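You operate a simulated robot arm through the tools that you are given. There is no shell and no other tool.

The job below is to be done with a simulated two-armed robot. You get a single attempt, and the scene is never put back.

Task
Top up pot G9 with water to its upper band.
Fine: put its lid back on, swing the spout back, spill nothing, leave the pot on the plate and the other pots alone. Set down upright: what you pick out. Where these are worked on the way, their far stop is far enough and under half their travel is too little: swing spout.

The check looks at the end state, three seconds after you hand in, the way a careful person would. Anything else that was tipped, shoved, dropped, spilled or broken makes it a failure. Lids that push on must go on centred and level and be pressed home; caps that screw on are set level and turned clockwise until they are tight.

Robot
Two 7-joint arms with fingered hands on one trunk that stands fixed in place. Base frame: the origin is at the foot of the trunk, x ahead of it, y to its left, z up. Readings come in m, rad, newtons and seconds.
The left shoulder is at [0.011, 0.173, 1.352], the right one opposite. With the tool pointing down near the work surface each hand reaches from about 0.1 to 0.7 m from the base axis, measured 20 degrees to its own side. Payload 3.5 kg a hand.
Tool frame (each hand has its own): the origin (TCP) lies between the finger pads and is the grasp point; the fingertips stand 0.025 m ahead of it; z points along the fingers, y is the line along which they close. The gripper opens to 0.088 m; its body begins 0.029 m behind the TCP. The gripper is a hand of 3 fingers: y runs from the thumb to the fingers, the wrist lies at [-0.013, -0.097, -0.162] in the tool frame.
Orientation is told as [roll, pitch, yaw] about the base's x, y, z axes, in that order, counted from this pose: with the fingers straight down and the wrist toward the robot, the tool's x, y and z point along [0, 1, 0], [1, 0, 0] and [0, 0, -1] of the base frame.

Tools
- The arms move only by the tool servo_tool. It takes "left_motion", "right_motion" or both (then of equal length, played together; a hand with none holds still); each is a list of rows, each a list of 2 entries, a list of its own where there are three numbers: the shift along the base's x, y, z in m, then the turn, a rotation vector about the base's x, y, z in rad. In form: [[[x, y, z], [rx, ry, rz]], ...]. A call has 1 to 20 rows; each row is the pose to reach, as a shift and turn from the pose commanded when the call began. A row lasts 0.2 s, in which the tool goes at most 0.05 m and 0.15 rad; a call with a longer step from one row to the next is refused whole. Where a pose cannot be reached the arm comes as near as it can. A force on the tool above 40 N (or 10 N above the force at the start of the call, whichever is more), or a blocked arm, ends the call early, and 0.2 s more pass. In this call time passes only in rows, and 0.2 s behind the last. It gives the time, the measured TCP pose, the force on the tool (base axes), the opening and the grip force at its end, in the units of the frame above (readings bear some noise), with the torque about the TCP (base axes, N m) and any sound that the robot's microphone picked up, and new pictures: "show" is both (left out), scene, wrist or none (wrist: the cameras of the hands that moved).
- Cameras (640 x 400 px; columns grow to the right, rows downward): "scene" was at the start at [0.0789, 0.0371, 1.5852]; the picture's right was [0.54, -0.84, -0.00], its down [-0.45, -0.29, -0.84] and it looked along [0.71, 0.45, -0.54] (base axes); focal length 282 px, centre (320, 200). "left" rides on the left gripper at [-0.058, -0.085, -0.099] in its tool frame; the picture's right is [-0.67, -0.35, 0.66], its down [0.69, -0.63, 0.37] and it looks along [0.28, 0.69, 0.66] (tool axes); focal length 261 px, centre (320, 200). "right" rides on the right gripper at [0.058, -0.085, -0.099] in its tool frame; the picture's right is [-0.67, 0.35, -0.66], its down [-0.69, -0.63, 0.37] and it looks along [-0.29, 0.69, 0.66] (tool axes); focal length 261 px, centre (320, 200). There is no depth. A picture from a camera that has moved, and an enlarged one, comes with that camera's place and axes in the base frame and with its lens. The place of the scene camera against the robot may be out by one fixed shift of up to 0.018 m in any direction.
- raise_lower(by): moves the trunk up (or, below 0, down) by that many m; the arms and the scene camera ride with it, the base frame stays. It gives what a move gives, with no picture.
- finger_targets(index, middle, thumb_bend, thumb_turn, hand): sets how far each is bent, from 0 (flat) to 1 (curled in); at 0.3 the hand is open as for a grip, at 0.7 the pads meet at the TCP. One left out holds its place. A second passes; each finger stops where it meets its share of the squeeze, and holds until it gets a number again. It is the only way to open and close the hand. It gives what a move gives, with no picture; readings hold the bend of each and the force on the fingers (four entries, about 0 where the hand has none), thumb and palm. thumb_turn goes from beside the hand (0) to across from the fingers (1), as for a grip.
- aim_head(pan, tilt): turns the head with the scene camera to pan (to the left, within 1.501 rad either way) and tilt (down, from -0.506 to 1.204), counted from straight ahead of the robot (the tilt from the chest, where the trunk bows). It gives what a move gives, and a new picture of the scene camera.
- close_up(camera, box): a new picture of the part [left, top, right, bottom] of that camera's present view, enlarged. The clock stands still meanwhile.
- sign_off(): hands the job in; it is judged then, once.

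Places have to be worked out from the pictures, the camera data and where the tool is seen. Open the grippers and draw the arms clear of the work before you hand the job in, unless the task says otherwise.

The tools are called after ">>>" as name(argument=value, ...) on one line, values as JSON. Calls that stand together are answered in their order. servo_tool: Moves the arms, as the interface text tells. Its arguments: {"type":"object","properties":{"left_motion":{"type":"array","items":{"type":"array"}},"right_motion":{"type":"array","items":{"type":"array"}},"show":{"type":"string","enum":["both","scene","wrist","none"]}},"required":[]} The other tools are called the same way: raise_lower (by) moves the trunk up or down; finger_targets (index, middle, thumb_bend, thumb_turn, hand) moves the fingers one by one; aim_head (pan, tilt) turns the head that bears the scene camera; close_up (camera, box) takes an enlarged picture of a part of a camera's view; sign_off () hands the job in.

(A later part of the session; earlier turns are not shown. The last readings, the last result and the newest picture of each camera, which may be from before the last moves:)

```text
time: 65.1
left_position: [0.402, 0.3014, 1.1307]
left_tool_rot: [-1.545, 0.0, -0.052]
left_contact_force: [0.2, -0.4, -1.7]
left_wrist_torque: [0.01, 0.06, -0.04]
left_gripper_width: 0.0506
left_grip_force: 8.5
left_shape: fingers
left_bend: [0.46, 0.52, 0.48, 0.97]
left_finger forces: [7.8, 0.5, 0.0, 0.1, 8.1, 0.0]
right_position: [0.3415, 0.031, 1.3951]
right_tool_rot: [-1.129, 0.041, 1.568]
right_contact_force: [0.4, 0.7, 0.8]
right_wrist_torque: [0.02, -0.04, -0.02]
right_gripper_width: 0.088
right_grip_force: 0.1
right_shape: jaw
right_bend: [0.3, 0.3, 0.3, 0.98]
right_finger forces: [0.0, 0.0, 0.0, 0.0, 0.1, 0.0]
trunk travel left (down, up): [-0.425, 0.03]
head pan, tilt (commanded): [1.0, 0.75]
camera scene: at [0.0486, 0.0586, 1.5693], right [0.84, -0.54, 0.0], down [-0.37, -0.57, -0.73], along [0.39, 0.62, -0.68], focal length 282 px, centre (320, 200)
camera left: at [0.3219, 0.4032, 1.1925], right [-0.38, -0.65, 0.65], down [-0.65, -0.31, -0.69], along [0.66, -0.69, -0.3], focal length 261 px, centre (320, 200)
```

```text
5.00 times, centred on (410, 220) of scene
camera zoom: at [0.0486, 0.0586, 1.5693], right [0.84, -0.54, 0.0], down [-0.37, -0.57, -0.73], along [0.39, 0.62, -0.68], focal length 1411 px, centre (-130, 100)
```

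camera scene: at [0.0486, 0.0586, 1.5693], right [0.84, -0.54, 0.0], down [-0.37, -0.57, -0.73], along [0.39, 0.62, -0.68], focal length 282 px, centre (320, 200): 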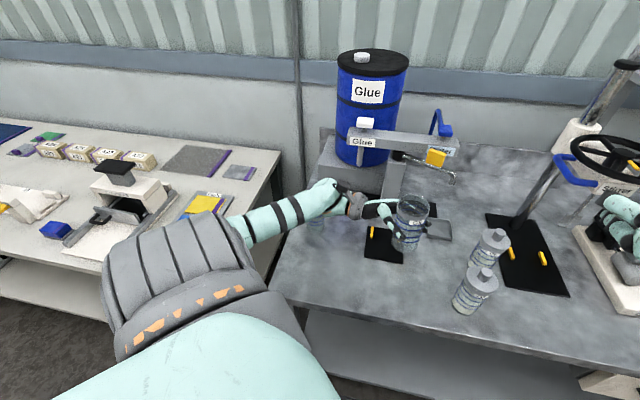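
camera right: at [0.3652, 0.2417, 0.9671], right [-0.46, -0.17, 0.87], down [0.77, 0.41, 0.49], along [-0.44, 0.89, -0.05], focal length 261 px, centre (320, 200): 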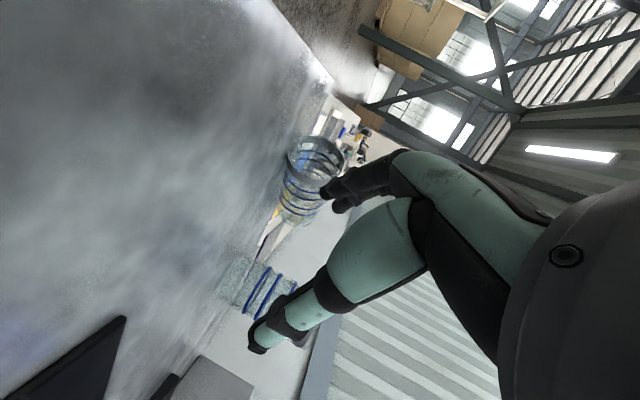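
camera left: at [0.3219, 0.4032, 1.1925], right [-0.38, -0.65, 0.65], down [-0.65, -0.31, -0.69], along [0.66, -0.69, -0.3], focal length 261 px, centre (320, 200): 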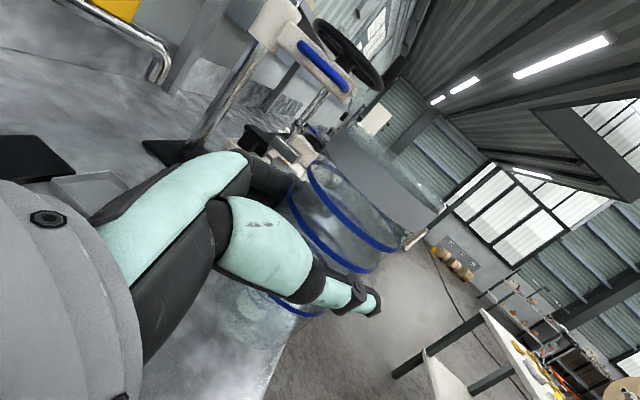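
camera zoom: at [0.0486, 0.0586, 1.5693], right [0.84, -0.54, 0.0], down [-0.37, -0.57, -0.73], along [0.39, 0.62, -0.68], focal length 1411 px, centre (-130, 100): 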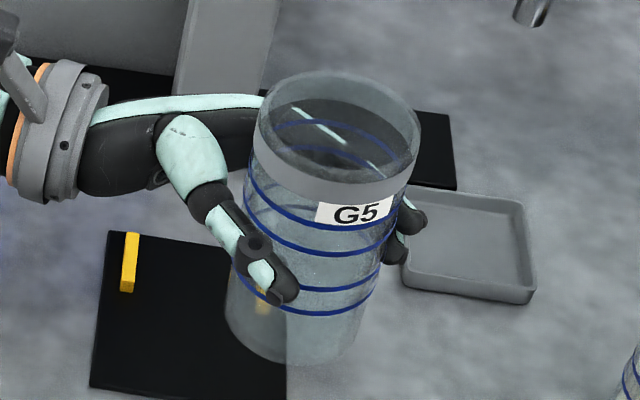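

G5 leans only about 4° toward me. I correct that tilt and lower it over the free table spot near (0.40, 0.30), in front of the plate.

>>> servo_tool(left_motion=[[[0, 0, -0.03], [-0.01, 0.04, 0]], [[0, 0, -0.06], [-0.02, 0.076, 0]], [[0, 0, -0.09], [-0.02, 0.076, 0]], [[0, 0, -0.12], [-0.02, 0.076, 0]], [[0, 0, -0.15], [-0.02, 0.076, 0]]], show="scene")

>>> close_up(camera="scene", box=[370, 200, 450, 280])

>>> close_up(camera="right", box=[130, 0, 290, 100])

```text
time: 66.3
left_position: [0.4045, 0.3013, 0.9809]
left_tool_rot: [-1.568, 0.076, -0.052]
left_contact_force: [0.0, 0.1, -0.9]
left_wrist_torque: [0.02, 0.02, 0.02]
left_gripper_width: 0.0507
left_grip_force: 8.7
left_shape: fingers
left_bend: [0.46, 0.52, 0.48, 0.98]
left_finger forces: [8.0, 0.4, 0.1, 0.0, 7.9, 0.0]
right_position: [0.343, 0.0302, 1.3942]
right_tool_rot: [-1.125, 0.041, 1.569]
right_contact_force: [0.2, 0.2, -0.3]
right_wrist_torque: [-0.01, 0.0, -0.01]
right_gripper_width: 0.088
right_grip_force: 0.1
right_shape: jaw
right_bend: [0.3, 0.3, 0.3, 0.98]
right_finger forces: [0.0, 0.0, 0.1, 0.0, 0.0, 0.1]
trunk travel left (down, up): [-0.425, 0.03]
head pan, tilt (commanded): [1.0, 0.75]
camera scene: at [0.0493, 0.0586, 1.5693], right [0.84, -0.54, 0.0], down [-0.37, -0.57, -0.73], along [0.39, 0.62, -0.68], focal length 282 px, centre (320, 200)
```

scene: 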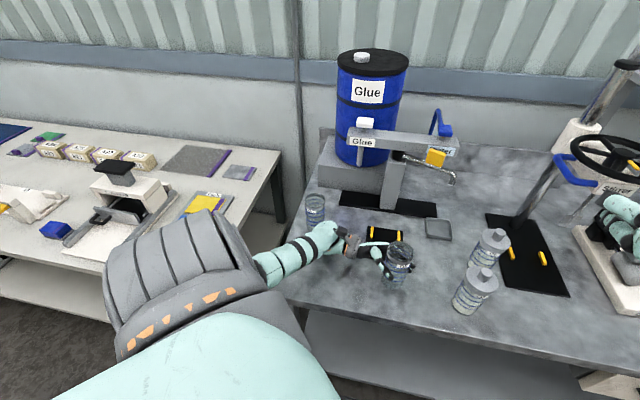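

```text
5.00 times, centred on (410, 240) of scene
camera zoom: at [0.0493, 0.0586, 1.5693], right [0.84, -0.54, 0.0], down [-0.37, -0.57, -0.73], along [0.39, 0.62, -0.68], focal length 1411 px, centre (-130, 0)
```

zoom: 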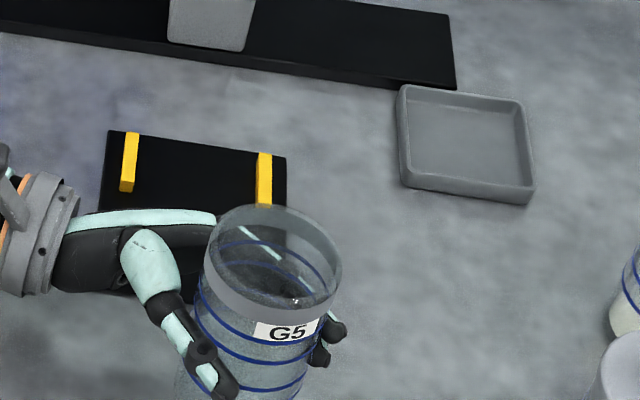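

```text
4.00 times, centred on (210, 50) of right
camera zoom: at [0.2288, -0.0551, 1.3879], right [-0.3, 0.38, 0.87], down [0.62, -0.61, 0.49], along [0.72, 0.69, -0.05], focal length 1043 px, centre (760, 800)
```

zoom: 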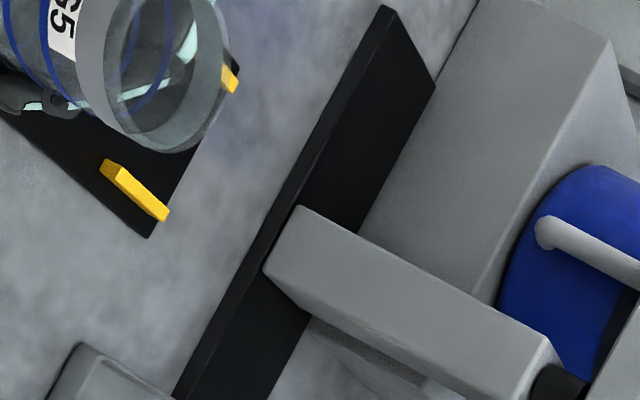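

Pot is upright about 3 cm above the table. I lower in small steps and watch the force for touchdown.

>>> servo_tool(left_motion=[[[0, 0, -0.004], [0, 0, 0]], [[0, 0, -0.008], [0, 0, 0]], [[0, 0, -0.012], [0, 0, 0]], [[0, 0, -0.016], [0, 0, 0]], [[0, 0, -0.019], [0, 0, 0]]], show="none")

>>> close_up(camera="scene", box=[360, 220, 440, 310])

```text
time: 67.5
left_position: [0.4013, 0.3026, 0.9616]
left_tool_rot: [-1.566, 0.074, -0.053]
left_contact_force: [0.3, -0.3, -1.0]
left_wrist_torque: [-0.01, -0.01, 0.04]
left_gripper_width: 0.0507
left_grip_force: 8.1
left_shape: fingers
left_bend: [0.46, 0.52, 0.48, 0.98]
left_finger forces: [7.8, 0.4, 0.0, 0.1, 7.9, 0.1]
right_position: [0.3433, 0.0301, 1.3941]
right_tool_rot: [-1.129, 0.04, 1.568]
right_contact_force: [-0.5, 1.1, 0.1]
right_wrist_torque: [-0.02, -0.02, 0.0]
right_gripper_width: 0.0879
right_grip_force: 0.0
right_shape: jaw
right_bend: [0.3, 0.3, 0.3, 0.98]
right_finger forces: [0.0, 0.0, 0.0, 0.0, 0.0, 0.1]
trunk travel left (down, up): [-0.425, 0.03]
head pan, tilt (commanded): [1.0, 0.75]
```

```text
4.44 times, centred on (400, 265) of scene
camera zoom: at [0.0487, 0.0587, 1.5693], right [0.84, -0.54, 0.0], down [-0.37, -0.57, -0.73], along [0.39, 0.62, -0.68], focal length 1254 px, centre (-36, -89)
```

zoom: 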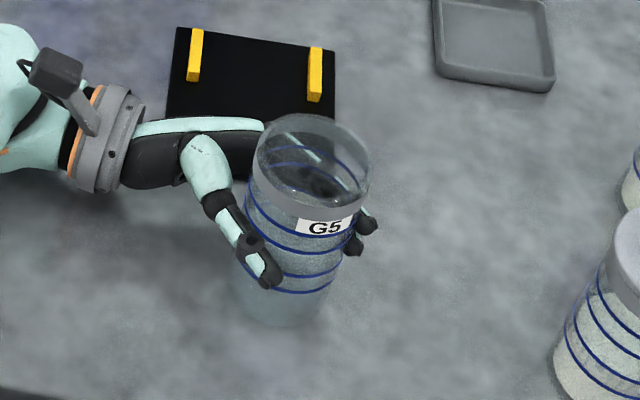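

Still airborne. I keep lowering in 2 mm steps.

>>> servo_tool(left_motion=[[[0, 0, -0.002], [0, 0, 0]], [[0, 0, -0.004], [0, 0, 0]], [[0, 0, -0.006], [0, 0, 0]], [[0, 0, -0.008], [0, 0, 0]]], show="none")

```text
time: 68.5
left_position: [0.4001, 0.3023, 0.9554]
left_tool_rot: [-1.567, 0.073, -0.051]
left_contact_force: [-3.1, -1.5, 10.0]
left_wrist_torque: [0.07, 0.0, 0.03]
left_gripper_width: 0.0506
left_grip_force: 8.7
left_shape: fingers
left_bend: [0.46, 0.51, 0.48, 0.95]
left_finger forces: [6.5, 0.6, 0.0, 0.0, 9.9, 0.0]
right_position: [0.34, 0.0287, 1.3952]
right_tool_rot: [-1.127, 0.042, 1.569]
right_contact_force: [-0.5, -0.3, 1.1]
right_wrist_torque: [0.0, -0.02, 0.0]
right_gripper_width: 0.0883
right_grip_force: 0.1
right_shape: jaw
right_bend: [0.3, 0.3, 0.3, 0.98]
right_finger forces: [0.0, 0.0, 0.0, 0.0, 0.0, 0.0]
trunk travel left (down, up): [-0.425, 0.03]
head pan, tilt (commanded): [1.0, 0.75]
```

Touchdown (10 N). I ease up 2 mm and open the fingers gradually.

>>> servo_tool(left_motion=[[[0, 0, 0.002], [0, 0, 0]]], show="none")

>>> finger_targets(hand="left", index=0.42, middle=0.42, thumb_bend=0.43)

>>> close_up(camera="scene", box=[360, 220, 440, 310])

```text
time: 68.9
left_position: [0.4018, 0.3024, 0.956]
left_tool_rot: [-1.565, 0.075, -0.053]
left_contact_force: [-0.6, -0.3, 4.1]
left_wrist_torque: [0.07, 0.04, 0.02]
left_gripper_width: 0.0506
left_grip_force: 9.6
left_shape: fingers
left_bend: [0.46, 0.51, 0.48, 0.96]
left_finger forces: [7.5, 0.7, 0.0, 0.0, 9.5, 0.0]
right_position: [0.3427, 0.0296, 1.3948]
right_tool_rot: [-1.126, 0.04, 1.568]
right_contact_force: [-0.1, -0.6, 0.0]
right_wrist_torque: [0.02, -0.01, 0.02]
right_gripper_width: 0.088
right_grip_force: 0.1
right_shape: jaw
right_bend: [0.3, 0.3, 0.3, 0.98]
right_finger forces: [0.0, 0.1, 0.0, 0.0, 0.0, 0.0]
trunk travel left (down, up): [-0.425, 0.03]
head pan, tilt (commanded): [1.0, 0.75]
```

```text
time: 69.9
left_position: [0.4015, 0.3014, 0.9575]
left_tool_rot: [-1.566, 0.074, -0.052]
left_contact_force: [-0.8, -0.2, 0.3]
left_wrist_torque: [0.01, 0.03, -0.01]
left_gripper_width: 0.0591
left_grip_force: 0.0
left_shape: fingers
left_bend: [0.42, 0.42, 0.43, 0.97]
left_finger forces: [0.6, 0.0, 0.0, 0.0, 0.9, 0.0]
right_position: [0.3422, 0.0305, 1.395]
right_tool_rot: [-1.127, 0.039, 1.568]
right_contact_force: [0.3, -0.2, -0.6]
right_wrist_torque: [-0.03, -0.03, -0.02]
right_gripper_width: 0.0878
right_grip_force: 0.0
right_shape: jaw
right_bend: [0.3, 0.3, 0.3, 0.98]
right_finger forces: [0.0, 0.1, 0.1, 0.0, 0.0, 0.0]
trunk travel left (down, up): [-0.425, 0.03]
head pan, tilt (commanded): [1.0, 0.75]
```

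```text
4.44 times, centred on (400, 265) of scene
camera zoom: at [0.0483, 0.0586, 1.5693], right [0.84, -0.54, 0.0], down [-0.37, -0.57, -0.73], along [0.39, 0.62, -0.68], focal length 1254 px, centre (-36, -89)
```

zoom: 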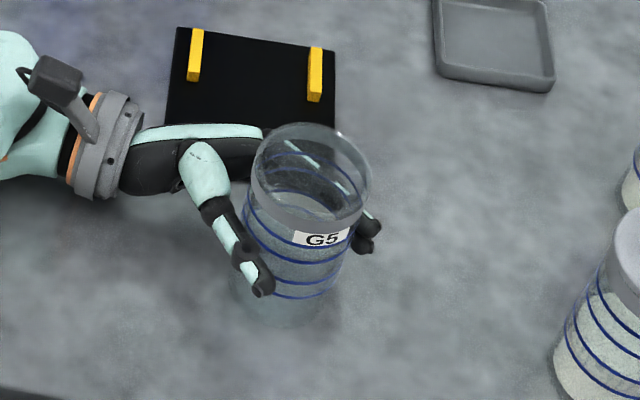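

G5 stands on its own. I open fully and withdraw straight upward (moving left would near G6).

>>> finger_targets(hand="left", index=0.3, middle=0.3, thumb_bend=0.3)

>>> servo_tool(left_motion=[[[0, 0, 0.01], [0, 0, 0]], [[0, 0, 0.02], [0, 0, 0]], [[0, 0, 0.03], [0, 0, 0]]], show="scene")

>>> close_up(camera="scene", box=[360, 210, 440, 300])

```text
time: 70.9
left_position: [0.4019, 0.3024, 0.956]
left_tool_rot: [-1.566, 0.073, -0.052]
left_contact_force: [-0.5, -0.2, 0.1]
left_wrist_torque: [-0.01, -0.01, 0.02]
left_gripper_width: 0.0843
left_grip_force: 0.0
left_shape: fingers
left_bend: [0.3, 0.3, 0.3, 0.97]
left_finger forces: [0.0, 0.1, 0.0, 0.1, 0.0, 0.0]
right_position: [0.3416, 0.0307, 1.3958]
right_tool_rot: [-1.129, 0.04, 1.57]
right_contact_force: [0.6, -0.4, -0.3]
right_wrist_torque: [0.01, 0.01, -0.03]
right_gripper_width: 0.0883
right_grip_force: 0.1
right_shape: jaw
right_bend: [0.3, 0.3, 0.3, 0.98]
right_finger forces: [0.0, 0.0, 0.1, 0.0, 0.0, 0.0]
trunk travel left (down, up): [-0.425, 0.03]
head pan, tilt (commanded): [1.0, 0.75]
```

```text
time: 71.7
left_position: [0.4015, 0.3021, 0.9867]
left_tool_rot: [-1.567, 0.074, -0.051]
left_contact_force: [-0.6, -1.0, 0.9]
left_wrist_torque: [-0.03, 0.0, 0.0]
left_gripper_width: 0.0844
left_grip_force: 0.1
left_shape: fingers
left_bend: [0.3, 0.3, 0.3, 0.97]
left_finger forces: [0.0, 0.0, 0.0, 0.0, 0.1, 0.0]
right_position: [0.3413, 0.0298, 1.3959]
right_tool_rot: [-1.126, 0.041, 1.569]
right_contact_force: [-0.3, -0.5, 0.3]
right_wrist_torque: [0.02, 0.02, 0.03]
right_gripper_width: 0.0879
right_grip_force: 0.1
right_shape: jaw
right_bend: [0.3, 0.3, 0.3, 0.98]
right_finger forces: [0.0, 0.0, 0.0, 0.0, 0.0, 0.1]
trunk travel left (down, up): [-0.425, 0.03]
head pan, tilt (commanded): [1.0, 0.75]
camera scene: at [0.0482, 0.0586, 1.5693], right [0.84, -0.54, 0.0], down [-0.37, -0.57, -0.73], along [0.39, 0.62, -0.68], focal length 282 px, centre (320, 200)
```

scene: 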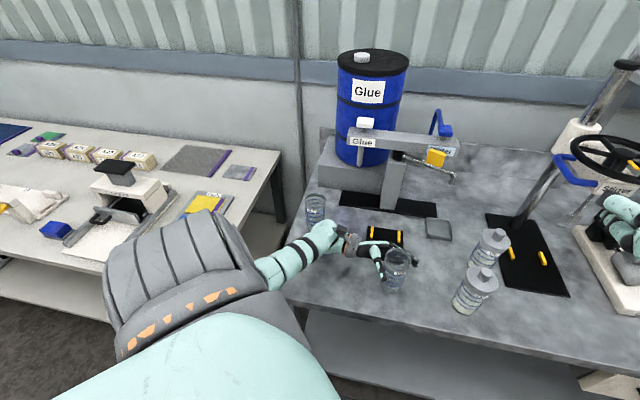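

```text
4.44 times, centred on (400, 255) of scene
camera zoom: at [0.0482, 0.0586, 1.5693], right [0.84, -0.54, 0.0], down [-0.37, -0.57, -0.73], along [0.39, 0.62, -0.68], focal length 1254 px, centre (-36, -44)
```

zoom: 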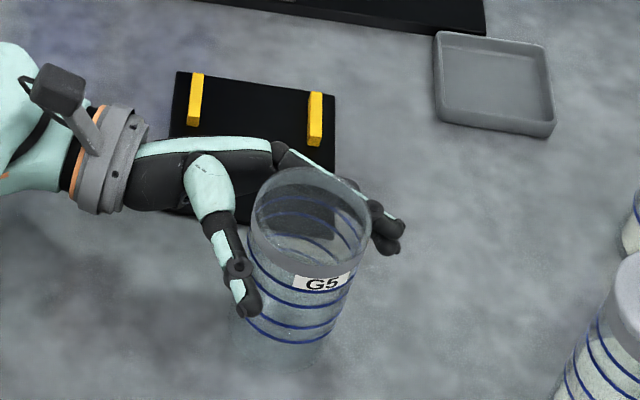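

G5 stays put. I continue straight up until the hand clears the rim.

>>> servo_tool(left_motion=[[[0, 0, 0.015], [0, 0, 0]], [[0, 0, 0.03], [0, 0, 0]], [[0, 0, 0.045], [0, 0, 0]], [[0, 0, 0.06], [0, 0, 0]], [[0, 0, 0.08], [0, 0, 0]], [[0, 0, 0.11], [0, 0, 0]], [[0, 0, 0.14], [0, 0, 0]]], show="scene")

>>> close_up(camera="scene", box=[340, 190, 480, 300])

```text
time: 73.3
left_position: [0.4034, 0.3023, 1.127]
left_tool_rot: [-1.567, 0.075, -0.053]
left_contact_force: [-0.3, 0.5, 0.3]
left_wrist_torque: [-0.03, 0.0, 0.01]
left_gripper_width: 0.0842
left_grip_force: 0.1
left_shape: fingers
left_bend: [0.3, 0.3, 0.3, 0.97]
left_finger forces: [0.0, 0.0, 0.0, 0.1, 0.0, 0.1]
right_position: [0.3428, 0.0301, 1.3959]
right_tool_rot: [-1.128, 0.039, 1.569]
right_contact_force: [0.5, 0.0, -0.3]
right_wrist_torque: [0.0, 0.01, 0.02]
right_gripper_width: 0.0879
right_grip_force: 0.1
right_shape: jaw
right_bend: [0.3, 0.3, 0.3, 0.98]
right_finger forces: [0.0, 0.0, 0.1, 0.1, 0.1, 0.1]
trunk travel left (down, up): [-0.425, 0.03]
head pan, tilt (commanded): [1.0, 0.75]
camera scene: at [0.0481, 0.0586, 1.5693], right [0.84, -0.54, 0.0], down [-0.37, -0.57, -0.73], along [0.39, 0.62, -0.68], focal length 282 px, centre (320, 200)
```

scene: 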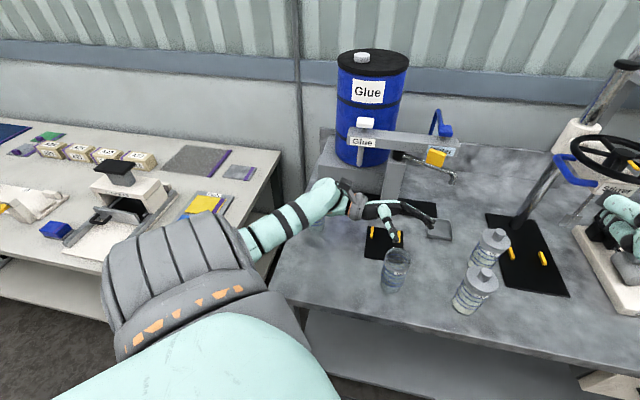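

```text
3.64 times, centred on (410, 245) of scene
camera zoom: at [0.0481, 0.0586, 1.5693], right [0.84, -0.54, 0.0], down [-0.37, -0.57, -0.73], along [0.39, 0.62, -0.68], focal length 1026 px, centre (-7, 36)
```

zoom: 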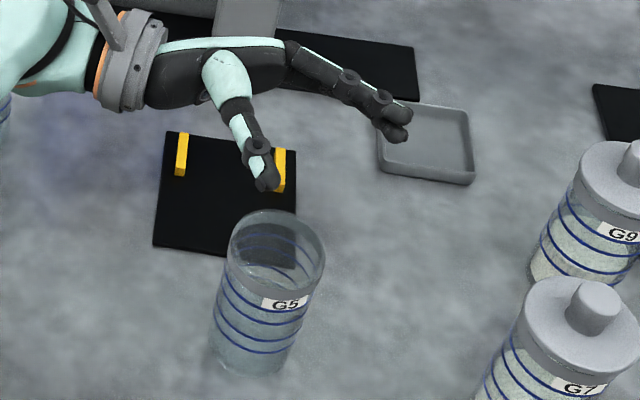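

G5 stands upright at about (0.40, 0.30). I turn the hand back to fingers-down above it, to re-grasp it by the rim from above.

>>> servo_tool(left_motion=[[[0, 0, 0.01], [0.1421, -0.0091, -0.0016]], [[0, 0, 0.02], [0.2843, -0.0183, -0.0031]], [[0, 0, 0.03], [0.4264, -0.0274, -0.0047]], [[0, 0, 0.04], [0.5686, -0.0366, -0.0062]], [[0, 0, 0.05], [0.7107, -0.0457, -0.0078]], [[0, 0, 0.055], [0.8529, -0.0549, -0.0093]], [[0, 0, 0.06], [0.995, -0.064, -0.0109]], [[0, 0, 0.065], [1.1372, -0.0732, -0.0124]], [[0, 0, 0.07], [1.2793, -0.0823, -0.014]], [[0, 0, 0.075], [1.4215, -0.0915, -0.0155]], [[0, 0, 0.08], [1.5636, -0.1006, -0.0171]]], show="both")

```text
time: 75.7
left_position: [0.4034, 0.3014, 1.2076]
left_tool_rot: [0.004, -0.002, 0.003]
left_contact_force: [-0.9, 0.6, -0.9]
left_wrist_torque: [0.02, 0.01, 0.0]
left_gripper_width: 0.0843
left_grip_force: 0.1
left_shape: fingers
left_bend: [0.3, 0.3, 0.3, 0.97]
left_finger forces: [0.0, 0.0, 0.0, 0.0, 0.0, 0.0]
right_position: [0.3428, 0.0283, 1.3951]
right_tool_rot: [-1.127, 0.04, 1.57]
right_contact_force: [0.6, 0.8, 0.5]
right_wrist_torque: [0.02, 0.0, -0.02]
right_gripper_width: 0.0879
right_grip_force: 0.0
right_shape: jaw
right_bend: [0.3, 0.3, 0.3, 0.98]
right_finger forces: [0.0, 0.1, 0.1, 0.0, 0.0, 0.1]
trunk travel left (down, up): [-0.425, 0.03]
head pan, tilt (commanded): [1.0, 0.75]
camera scene: at [0.0489, 0.058, 1.5693], right [0.84, -0.54, 0.0], down [-0.37, -0.57, -0.73], along [0.39, 0.62, -0.68], focal length 282 px, centre (320, 200)
camera left: at [0.3176, 0.2425, 1.3073], right [-0.35, -0.67, -0.66], down [-0.63, 0.69, -0.36], along [0.69, 0.29, -0.66], focal length 261 px, centre (320, 200)
```

scene: 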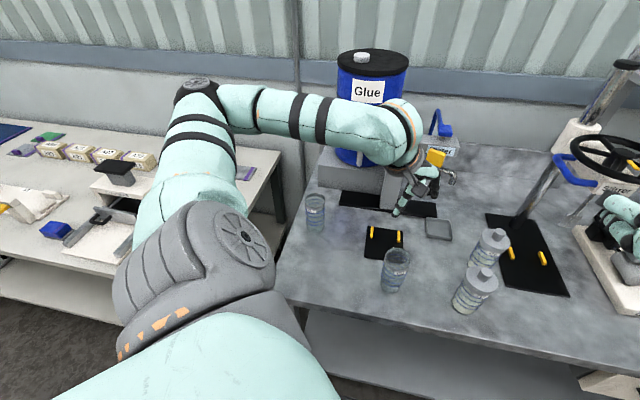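
left: 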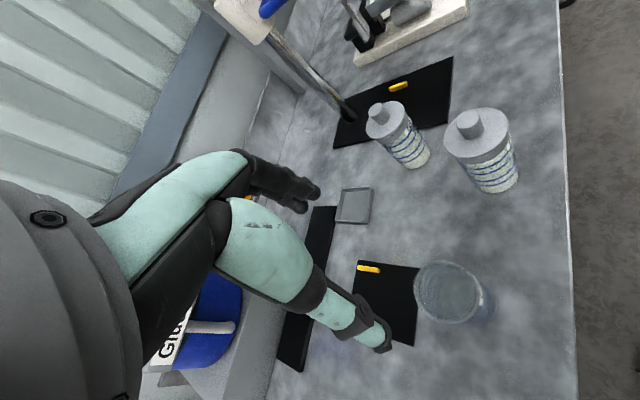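

From both cameras G5's axis is at about (0.399, 0.299). I descend over its rim with the fingers straddling it.

>>> servo_tool(left_motion=[[[-0.004, -0.002, -0.04], [0, 0, 0]], [[-0.004, -0.002, -0.08], [0, 0, 0]], [[-0.004, -0.002, -0.12], [0, 0, 0]], [[-0.004, -0.002, -0.15], [0, 0, 0]]], show="both")

>>> close_up(camera="scene", box=[340, 190, 480, 300])

```text
time: 76.7
left_position: [0.3974, 0.2991, 1.0576]
left_tool_rot: [0.001, 0.001, 0.0]
left_contact_force: [0.7, -0.2, -0.6]
left_wrist_torque: [-0.03, 0.02, 0.02]
left_gripper_width: 0.0846
left_grip_force: 0.0
left_shape: fingers
left_bend: [0.3, 0.3, 0.3, 0.97]
left_finger forces: [0.0, 0.0, 0.0, 0.1, 0.0, 0.0]
right_position: [0.3423, 0.0304, 1.3965]
right_tool_rot: [-1.127, 0.041, 1.569]
right_contact_force: [-0.2, 0.4, 0.5]
right_wrist_torque: [0.0, 0.0, -0.01]
right_gripper_width: 0.0879
right_grip_force: 0.1
right_shape: jaw
right_bend: [0.3, 0.3, 0.3, 0.98]
right_finger forces: [0.0, 0.0, 0.0, 0.1, 0.0, 0.1]
trunk travel left (down, up): [-0.425, 0.03]
head pan, tilt (commanded): [1.0, 0.75]
camera scene: at [0.0482, 0.0591, 1.5693], right [0.84, -0.54, 0.0], down [-0.37, -0.57, -0.73], along [0.39, 0.62, -0.68], focal length 282 px, centre (320, 200)
camera left: at [0.3116, 0.2398, 1.157], right [-0.35, -0.67, -0.66], down [-0.63, 0.69, -0.37], along [0.69, 0.29, -0.66], focal length 261 px, centre (320, 200)
```

scene: 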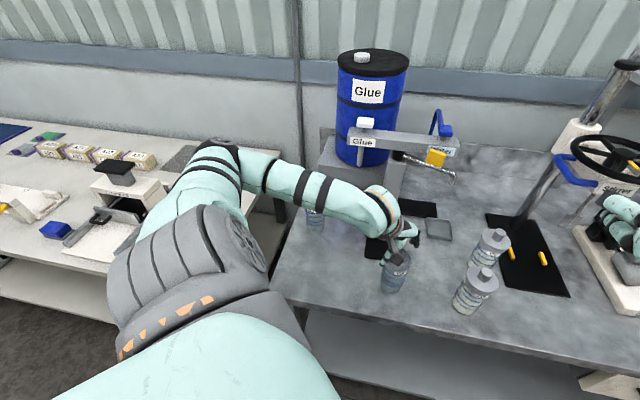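
left: 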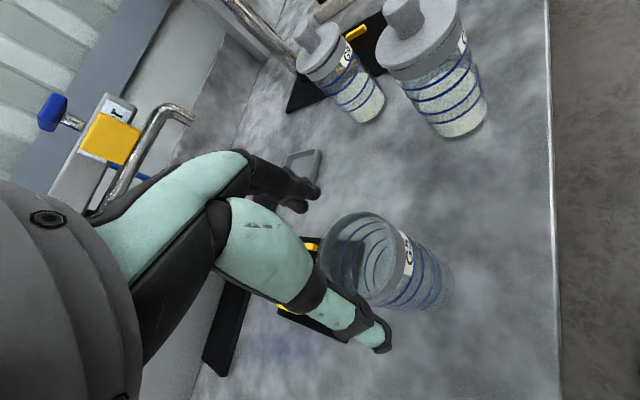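

```text
3.64 times, centred on (410, 245) of scene
camera zoom: at [0.0482, 0.0591, 1.5693], right [0.84, -0.54, 0.0], down [-0.37, -0.57, -0.73], along [0.39, 0.62, -0.68], focal length 1026 px, centre (-7, 36)
```

zoom: 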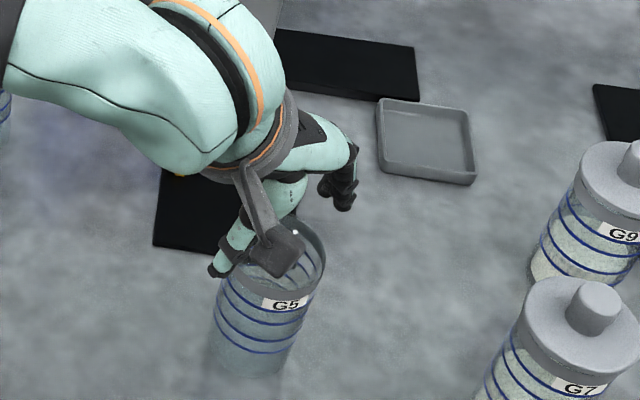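

The rim centre measures (0.4006, 0.2967) from the wrist camera; I shift 3 mm and descend so that the pads sit about 2 cm below the rim.

>>> servo_tool(left_motion=[[[0.003, -0.002, -0.015], [0, 0, 0]], [[0.003, -0.002, -0.03], [0, 0, 0]], [[0.003, -0.002, -0.045], [0, 0, 0]], [[0.003, -0.002, -0.057], [0, 0, 0]], [[0.003, -0.002, -0.066], [0, 0, 0]]], show="wrist")

>>> close_up(camera="scene", box=[340, 190, 480, 300])

```text
time: 77.9
left_position: [0.4006, 0.2968, 0.9909]
left_tool_rot: [0.001, -0.004, 0.0]
left_contact_force: [0.4, 0.5, 7.3]
left_wrist_torque: [-0.08, 0.01, 0.01]
left_gripper_width: 0.0872
left_grip_force: 4.0
left_shape: fingers
left_bend: [0.29, 0.3, 0.3, 0.98]
left_finger forces: [4.8, 0.1, 0.1, 0.0, 3.4, 0.0]
right_position: [0.3405, 0.0296, 1.3948]
right_tool_rot: [-1.127, 0.041, 1.57]
right_contact_force: [-0.2, 0.0, -0.3]
right_wrist_torque: [-0.03, -0.02, -0.01]
right_gripper_width: 0.0879
right_grip_force: 0.1
right_shape: jaw
right_bend: [0.3, 0.3, 0.3, 0.98]
right_finger forces: [0.1, 0.0, 0.0, 0.0, 0.0, 0.0]
trunk travel left (down, up): [-0.425, 0.03]
head pan, tilt (commanded): [1.0, 0.75]
camera left: at [0.3149, 0.2377, 1.0908], right [-0.35, -0.67, -0.66], down [-0.63, 0.69, -0.37], along [0.7, 0.29, -0.66], focal length 261 px, centre (320, 200)
```

left: 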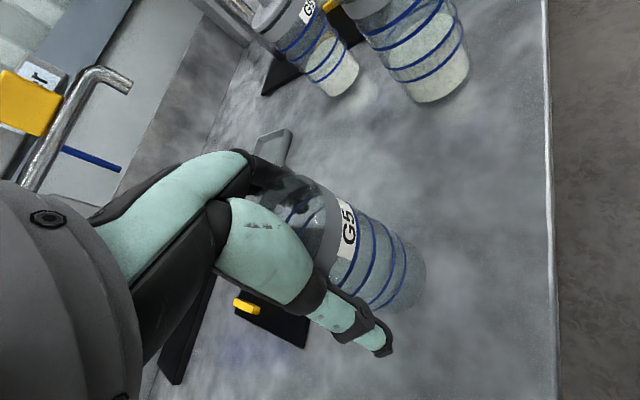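

```text
3.64 times, centred on (410, 245) of scene
camera zoom: at [0.0471, 0.058, 1.5695], right [0.84, -0.54, 0.0], down [-0.37, -0.57, -0.73], along [0.39, 0.62, -0.68], focal length 1026 px, centre (-7, 36)
```

zoom: 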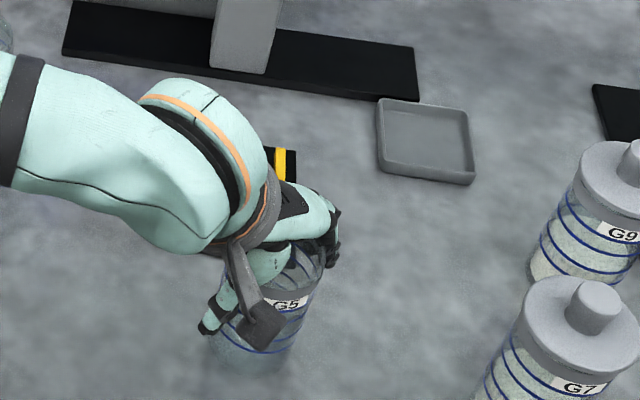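

The rim has reached the finger roots (7 N). I ease up 4 mm and close on the pot.

>>> servo_tool(left_motion=[[[0, 0, 0.004], [0, 0, 0]]], show="none")

>>> finger_targets(hand="left", index=0.5, middle=0.5, thumb_bend=0.5)

>>> close_up(camera="scene", box=[340, 190, 480, 300])

>>> close_up(camera="left", box=[180, 100, 480, 380])

```text
time: 78.3
left_position: [0.4004, 0.2969, 0.9925]
left_tool_rot: [-0.002, 0.003, 0.0]
left_contact_force: [-0.1, -0.3, 0.3]
left_wrist_torque: [-0.02, -0.02, 0.04]
left_gripper_width: 0.087
left_grip_force: 2.0
left_shape: fingers
left_bend: [0.29, 0.3, 0.3, 0.98]
left_finger forces: [2.0, 0.0, 0.0, 0.0, 2.1, 0.0]
right_position: [0.3422, 0.0306, 1.3946]
right_tool_rot: [-1.124, 0.04, 1.568]
right_contact_force: [-0.4, 0.0, 0.4]
right_wrist_torque: [-0.03, -0.01, -0.02]
right_gripper_width: 0.0879
right_grip_force: 0.0
right_shape: jaw
right_bend: [0.3, 0.3, 0.3, 0.98]
right_finger forces: [0.0, 0.0, 0.0, 0.0, 0.0, 0.0]
trunk travel left (down, up): [-0.425, 0.03]
head pan, tilt (commanded): [1.0, 0.75]
```

```text
time: 79.3
left_position: [0.4012, 0.2982, 0.9926]
left_tool_rot: [0.0, 0.0, 0.001]
left_contact_force: [-0.8, 1.2, 1.5]
left_wrist_torque: [0.02, -0.03, 0.01]
left_gripper_width: 0.0622
left_grip_force: 22.5
left_shape: fingers
left_bend: [0.38, 0.47, 0.49, 0.97]
left_finger forces: [20.1, 2.4, 0.1, 0.0, 22.3, 0.0]
right_position: [0.3422, 0.031, 1.3947]
right_tool_rot: [-1.128, 0.04, 1.569]
right_contact_force: [-0.1, -0.4, 0.3]
right_wrist_torque: [-0.03, -0.01, -0.02]
right_gripper_width: 0.088
right_grip_force: 0.2
right_shape: jaw
right_bend: [0.3, 0.3, 0.3, 0.98]
right_finger forces: [0.0, 0.0, 0.1, 0.1, 0.0, 0.1]
trunk travel left (down, up): [-0.425, 0.03]
head pan, tilt (commanded): [1.0, 0.75]
```

```text
3.64 times, centred on (410, 245) of scene
camera zoom: at [0.0483, 0.0585, 1.5693], right [0.84, -0.54, 0.0], down [-0.37, -0.57, -0.73], along [0.39, 0.62, -0.68], focal length 1026 px, centre (-7, 36)
```

zoom: 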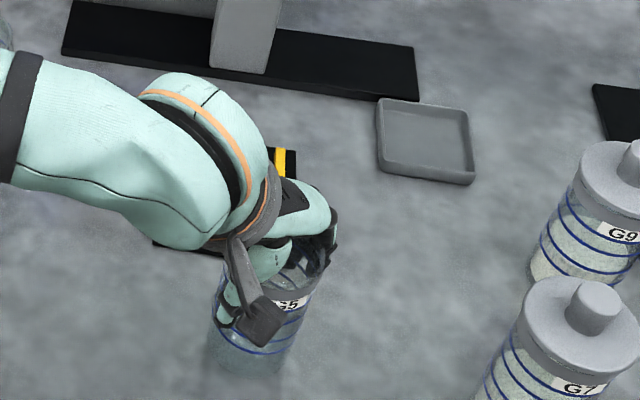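

```text
1.43 times, centred on (330, 240) of left
camera zoom: at [0.3156, 0.2384, 1.094], right [-0.35, -0.67, -0.66], down [-0.63, 0.69, -0.37], along [0.69, 0.29, -0.66], focal length 372 px, centre (306, 143)
```

zoom: 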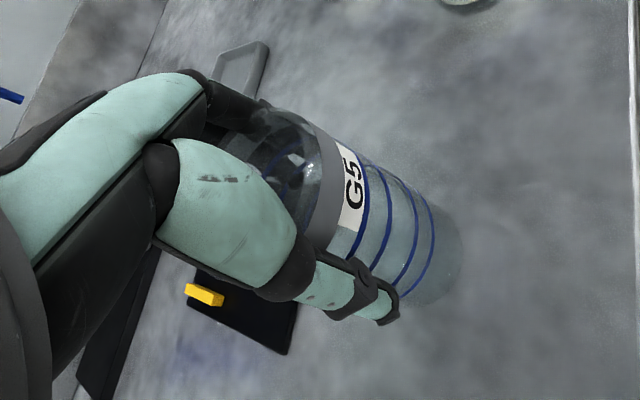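

Firm grip (20 N). I lift G5 and carry it toward its old place, then look before lowering.

>>> servo_tool(left_motion=[[[0, 0, 0.02], [0, 0, 0]], [[0, 0, 0.045], [0, 0, 0]], [[0, 0, 0.075], [0, 0, 0]], [[-0.02, 0.02, 0.1], [0, 0, 0]], [[-0.045, 0.047, 0.11], [0, 0, 0]], [[-0.07, 0.074, 0.11], [0, 0, 0]], [[-0.095, 0.1, 0.11], [0, 0, 0]], [[-0.12, 0.126, 0.11], [0, 0, 0]], [[-0.145, 0.152, 0.11], [0, 0, 0]], [[-0.168, 0.174, 0.1], [0, 0, 0]]], show="both")

>>> aim_head(pan=0.569, tilt=0.565)

>>> close_up(camera="scene", box=[170, 240, 330, 380])

```text
time: 81.5
left_position: [0.2334, 0.4711, 1.0948]
left_tool_rot: [-0.002, -0.003, -0.001]
left_contact_force: [0.1, 0.0, -2.6]
left_wrist_torque: [0.0, -0.01, -0.01]
left_gripper_width: 0.0598
left_grip_force: 16.9
left_shape: fingers
left_bend: [0.4, 0.48, 0.49, 0.97]
left_finger forces: [16.2, 1.7, 0.0, 0.0, 16.9, 0.0]
right_position: [0.3405, 0.0305, 1.3947]
right_tool_rot: [-1.128, 0.04, 1.569]
right_contact_force: [0.1, -0.7, 0.4]
right_wrist_torque: [0.0, 0.03, -0.02]
right_gripper_width: 0.0878
right_grip_force: 0.1
right_shape: jaw
right_bend: [0.3, 0.3, 0.3, 0.98]
right_finger forces: [0.0, 0.1, 0.0, 0.1, 0.0, 0.0]
trunk travel left (down, up): [-0.425, 0.03]
head pan, tilt (commanded): [1.0, 0.75]
camera scene: at [0.0472, 0.0593, 1.5693], right [0.84, -0.54, 0.0], down [-0.37, -0.57, -0.73], along [0.39, 0.62, -0.68], focal length 282 px, centre (320, 200)
camera left: at [0.1487, 0.4134, 1.1956], right [-0.35, -0.67, -0.66], down [-0.63, 0.68, -0.37], along [0.7, 0.28, -0.66], focal length 261 px, centre (320, 200)
```

scene: 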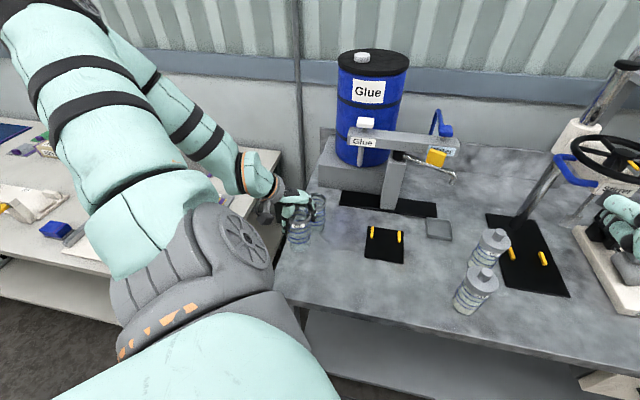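
left: 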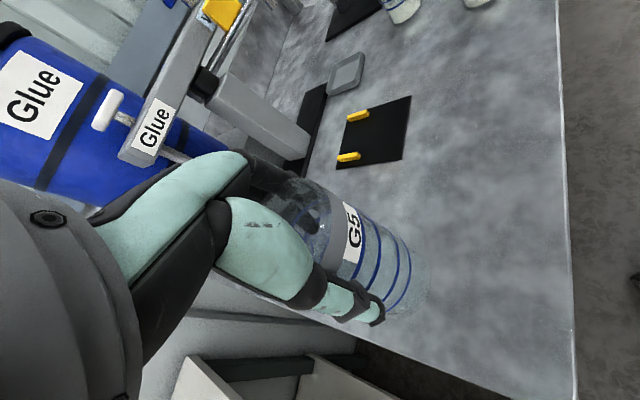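

```text
time: 82.4
left_position: [0.2346, 0.4719, 1.0956]
left_tool_rot: [-0.001, 0.001, 0.0]
left_contact_force: [-0.4, -0.4, -1.7]
left_wrist_torque: [-0.03, 0.01, -0.02]
left_gripper_width: 0.0601
left_grip_force: 17.5
left_shape: fingers
left_bend: [0.4, 0.48, 0.49, 0.97]
left_finger forces: [16.2, 1.7, 0.1, 0.0, 16.8, 0.1]
right_position: [0.3418, 0.0288, 1.3947]
right_tool_rot: [-1.126, 0.04, 1.571]
right_contact_force: [0.2, 0.0, 0.6]
right_wrist_torque: [-0.03, 0.0, 0.0]
right_gripper_width: 0.0877
right_grip_force: 0.0
right_shape: jaw
right_bend: [0.3, 0.3, 0.3, 0.98]
right_finger forces: [0.1, 0.0, 0.0, 0.1, 0.0, 0.0]
trunk travel left (down, up): [-0.425, 0.03]
head pan, tilt (commanded): [0.569, 0.565]
camera scene: at [0.0793, 0.0371, 1.5851], right [0.54, -0.84, 0.0], down [-0.45, -0.29, -0.84], along [0.71, 0.46, -0.54], focal length 282 px, centre (320, 200)
```

scene: 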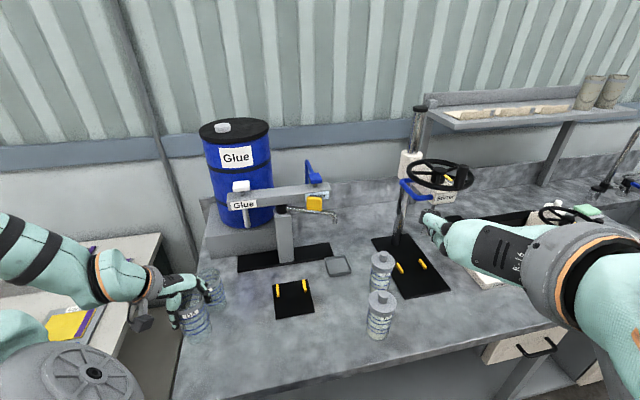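

```text
2.86 times, centred on (250, 310) of scene
camera zoom: at [0.0793, 0.0371, 1.5851], right [0.54, -0.84, 0.0], down [-0.45, -0.29, -0.84], along [0.71, 0.46, -0.54], focal length 806 px, centre (520, -114)
```

zoom: 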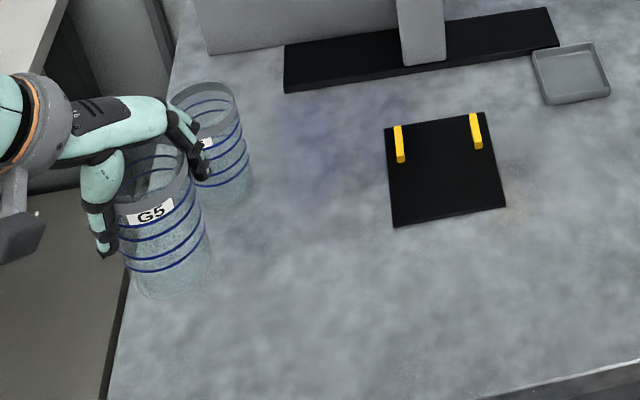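

The camera is exactly as at the start, so I can match pixels with the first picture. I lower most of the way.

>>> servo_tool(left_motion=[[[0, 0, -0.025], [0, 0, 0]], [[0, 0, -0.05], [0, 0, 0]], [[0, 0, -0.07], [0, 0, 0]], [[0, 0, -0.085], [0, 0, 0]]], show="none")

>>> close_up(camera="scene", box=[170, 240, 330, 380])

```text
time: 83.4
left_position: [0.2325, 0.472, 1.0078]
left_tool_rot: [0.001, -0.001, 0.002]
left_contact_force: [0.1, 0.8, -1.2]
left_wrist_torque: [-0.01, -0.02, -0.02]
left_gripper_width: 0.0595
left_grip_force: 16.5
left_shape: fingers
left_bend: [0.4, 0.48, 0.49, 0.97]
left_finger forces: [15.6, 1.7, 0.0, 0.1, 16.1, 0.0]
right_position: [0.343, 0.0305, 1.3937]
right_tool_rot: [-1.129, 0.041, 1.569]
right_contact_force: [-0.8, 0.2, 0.3]
right_wrist_torque: [0.0, 0.0, 0.0]
right_gripper_width: 0.0881
right_grip_force: 0.0
right_shape: jaw
right_bend: [0.3, 0.3, 0.3, 0.98]
right_finger forces: [0.1, 0.1, 0.1, 0.0, 0.1, 0.0]
trunk travel left (down, up): [-0.425, 0.03]
head pan, tilt (commanded): [0.569, 0.565]
```

```text
2.86 times, centred on (250, 310) of scene
camera zoom: at [0.0791, 0.0377, 1.5852], right [0.54, -0.84, 0.0], down [-0.45, -0.29, -0.84], along [0.71, 0.45, -0.54], focal length 806 px, centre (520, -114)
```

zoom: 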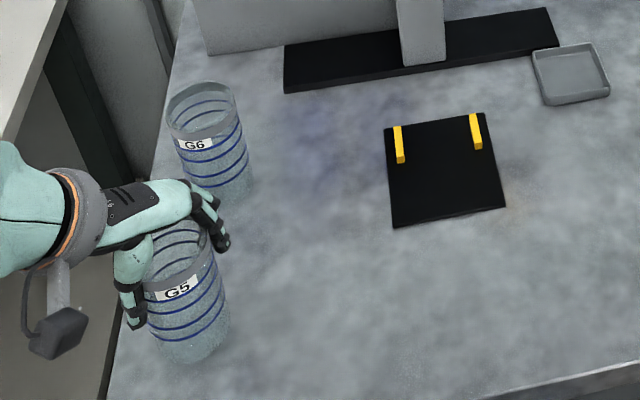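

Compared with the first picture the pot should stand about 1–1.5 cm further to the right/forward. I shift by 12 mm in x and then lower onto the table in small steps.

>>> servo_tool(left_motion=[[[0.006, 0, -0.003], [0, 0, 0]], [[0.012, -0.001, -0.006], [0, 0, 0]], [[0.012, -0.001, -0.009], [0, 0, 0]], [[0.012, -0.001, -0.012], [0, 0, 0]], [[0.012, -0.001, -0.014], [0, 0, 0]]], show="none")

>>> close_up(camera="scene", box=[170, 240, 330, 380])

```text
time: 84.6
left_position: [0.2457, 0.47, 0.9954]
left_tool_rot: [0.001, 0.0, 0.0]
left_contact_force: [-1.2, 0.1, 1.9]
left_wrist_torque: [0.02, -0.02, -0.02]
left_gripper_width: 0.0594
left_grip_force: 17.1
left_shape: fingers
left_bend: [0.4, 0.48, 0.49, 0.97]
left_finger forces: [15.9, 1.8, 0.0, 0.1, 16.8, 0.0]
right_position: [0.3417, 0.0297, 1.3957]
right_tool_rot: [-1.128, 0.04, 1.569]
right_contact_force: [-0.6, -0.4, 0.4]
right_wrist_torque: [-0.02, 0.02, 0.01]
right_gripper_width: 0.0881
right_grip_force: 0.1
right_shape: jaw
right_bend: [0.3, 0.3, 0.3, 0.98]
right_finger forces: [0.0, 0.0, 0.0, 0.0, 0.0, 0.0]
trunk travel left (down, up): [-0.425, 0.03]
head pan, tilt (commanded): [0.569, 0.565]
```

```text
2.86 times, centred on (250, 310) of scene
camera zoom: at [0.0784, 0.0366, 1.5853], right [0.54, -0.84, 0.0], down [-0.45, -0.29, -0.84], along [0.71, 0.46, -0.54], focal length 806 px, centre (520, -114)
```

zoom: 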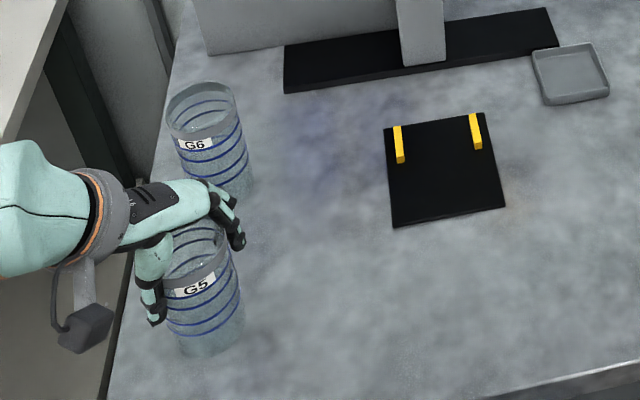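

Touching the table now. The base sits a few millimetres too far back; I shift slightly toward me (7 mm, 4 mm) and set it down.

>>> servo_tool(left_motion=[[[0, 0, 0.004], [0, 0, 0]], [[-0.007, -0.004, 0.004], [0, 0, 0]], [[-0.007, -0.004, 0.0], [0, 0, 0]], [[-0.007, -0.004, -0.002], [0, 0, 0]]], show="none")

>>> finger_targets(hand="left", index=0.36, middle=0.36, thumb_bend=0.4)

>>> finger_targets(hand="left", index=0.28, middle=0.28, thumb_bend=0.28)

>>> close_up(camera="scene", box=[170, 240, 330, 380])

```text
time: 85.6
left_position: [0.2371, 0.4653, 0.9958]
left_tool_rot: [0.004, -0.003, 0.0]
left_contact_force: [-2.6, 1.5, 13.4]
left_wrist_torque: [-0.05, -0.06, 0.02]
left_gripper_width: 0.0596
left_grip_force: 20.9
left_shape: fingers
left_bend: [0.41, 0.48, 0.49, 0.97]
left_finger forces: [17.6, 2.2, 0.1, 0.1, 22.4, 0.0]
right_position: [0.3409, 0.0274, 1.3965]
right_tool_rot: [-1.129, 0.037, 1.57]
right_contact_force: [-0.1, 0.4, 0.1]
right_wrist_torque: [0.03, 0.02, 0.01]
right_gripper_width: 0.0878
right_grip_force: 0.1
right_shape: jaw
right_bend: [0.3, 0.3, 0.3, 0.98]
right_finger forces: [0.1, 0.1, 0.0, 0.1, 0.0, 0.0]
trunk travel left (down, up): [-0.425, 0.03]
head pan, tilt (commanded): [0.569, 0.565]
```

```text
time: 86.6
left_position: [0.2362, 0.4672, 0.9946]
left_tool_rot: [0.002, -0.002, 0.001]
left_contact_force: [-3.4, 0.1, 12.3]
left_wrist_torque: [-0.04, 0.03, -0.05]
left_gripper_width: 0.0739
left_grip_force: 8.1
left_shape: fingers
left_bend: [0.34, 0.36, 0.4, 0.97]
left_finger forces: [6.0, 0.0, 0.0, 0.0, 10.5, 0.0]
right_position: [0.3415, 0.0286, 1.3956]
right_tool_rot: [-1.129, 0.039, 1.568]
right_contact_force: [0.7, -0.2, 0.7]
right_wrist_torque: [-0.01, -0.01, 0.0]
right_gripper_width: 0.0879
right_grip_force: 0.1
right_shape: jaw
right_bend: [0.3, 0.3, 0.3, 0.98]
right_finger forces: [0.1, 0.0, 0.1, 0.0, 0.0, 0.0]
trunk travel left (down, up): [-0.425, 0.03]
head pan, tilt (commanded): [0.569, 0.565]
```

```text
time: 87.6
left_position: [0.2377, 0.4677, 0.9921]
left_tool_rot: [0.001, 0.001, -0.001]
left_contact_force: [-0.1, -1.0, 1.1]
left_wrist_torque: [-0.01, 0.0, 0.02]
left_gripper_width: 0.0893
left_grip_force: 1.1
left_shape: fingers
left_bend: [0.28, 0.28, 0.28, 0.97]
left_finger forces: [0.9, 0.1, 0.0, 0.0, 1.3, 0.0]
right_position: [0.3424, 0.0298, 1.3956]
right_tool_rot: [-1.127, 0.04, 1.569]
right_contact_force: [-0.6, 0.0, -0.2]
right_wrist_torque: [-0.04, -0.02, 0.01]
right_gripper_width: 0.0882
right_grip_force: 0.0
right_shape: jaw
right_bend: [0.3, 0.3, 0.3, 0.98]
right_finger forces: [0.1, 0.1, 0.1, 0.1, 0.0, 0.0]
trunk travel left (down, up): [-0.425, 0.03]
head pan, tilt (commanded): [0.569, 0.565]
```

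```text
2.86 times, centred on (250, 310) of scene
camera zoom: at [0.0789, 0.0371, 1.5852], right [0.54, -0.84, 0.0], down [-0.45, -0.29, -0.84], along [0.71, 0.45, -0.54], focal length 806 px, centre (520, -114)
```

zoom: 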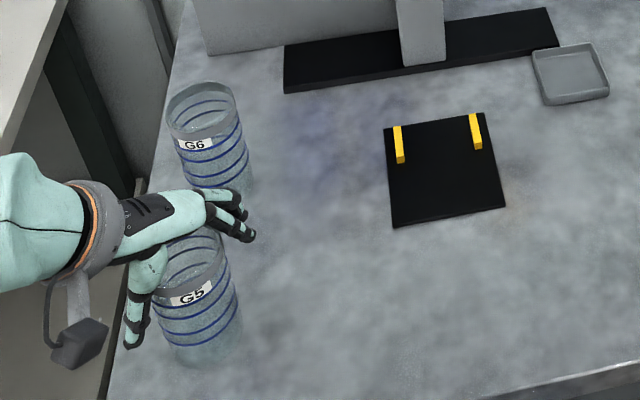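

G5 stands at practically its original pixels. I withdraw straight up slowly.

>>> servo_tool(left_motion=[[[0, 0, 0.006], [0, 0, 0]], [[0, 0, 0.015], [0, 0, 0]], [[0, 0, 0.03], [0, 0, 0]], [[0, 0, 0.05], [0, 0, 0]], [[0, 0, 0.08], [0, 0, 0]], [[0, 0, 0.12], [0, 0, 0]], [[0.02, -0.01, 0.16], [0, 0, 0]], [[0.05, -0.02, 0.2], [0, 0, 0]]], show="scene")

>>> close_up(camera="scene", box=[170, 240, 330, 380])

```text
refused: row 8 steps farther than a row can; nothing moved
```

```text
2.86 times, centred on (250, 310) of scene
camera zoom: at [0.0789, 0.0371, 1.5852], right [0.54, -0.84, 0.0], down [-0.45, -0.29, -0.84], along [0.71, 0.45, -0.54], focal length 806 px, centre (520, -114)
```

zoom: 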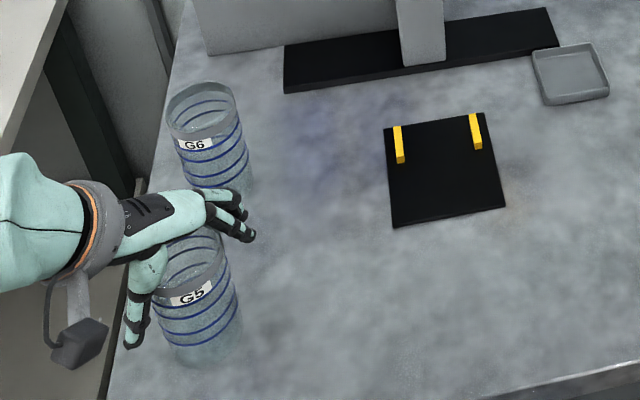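

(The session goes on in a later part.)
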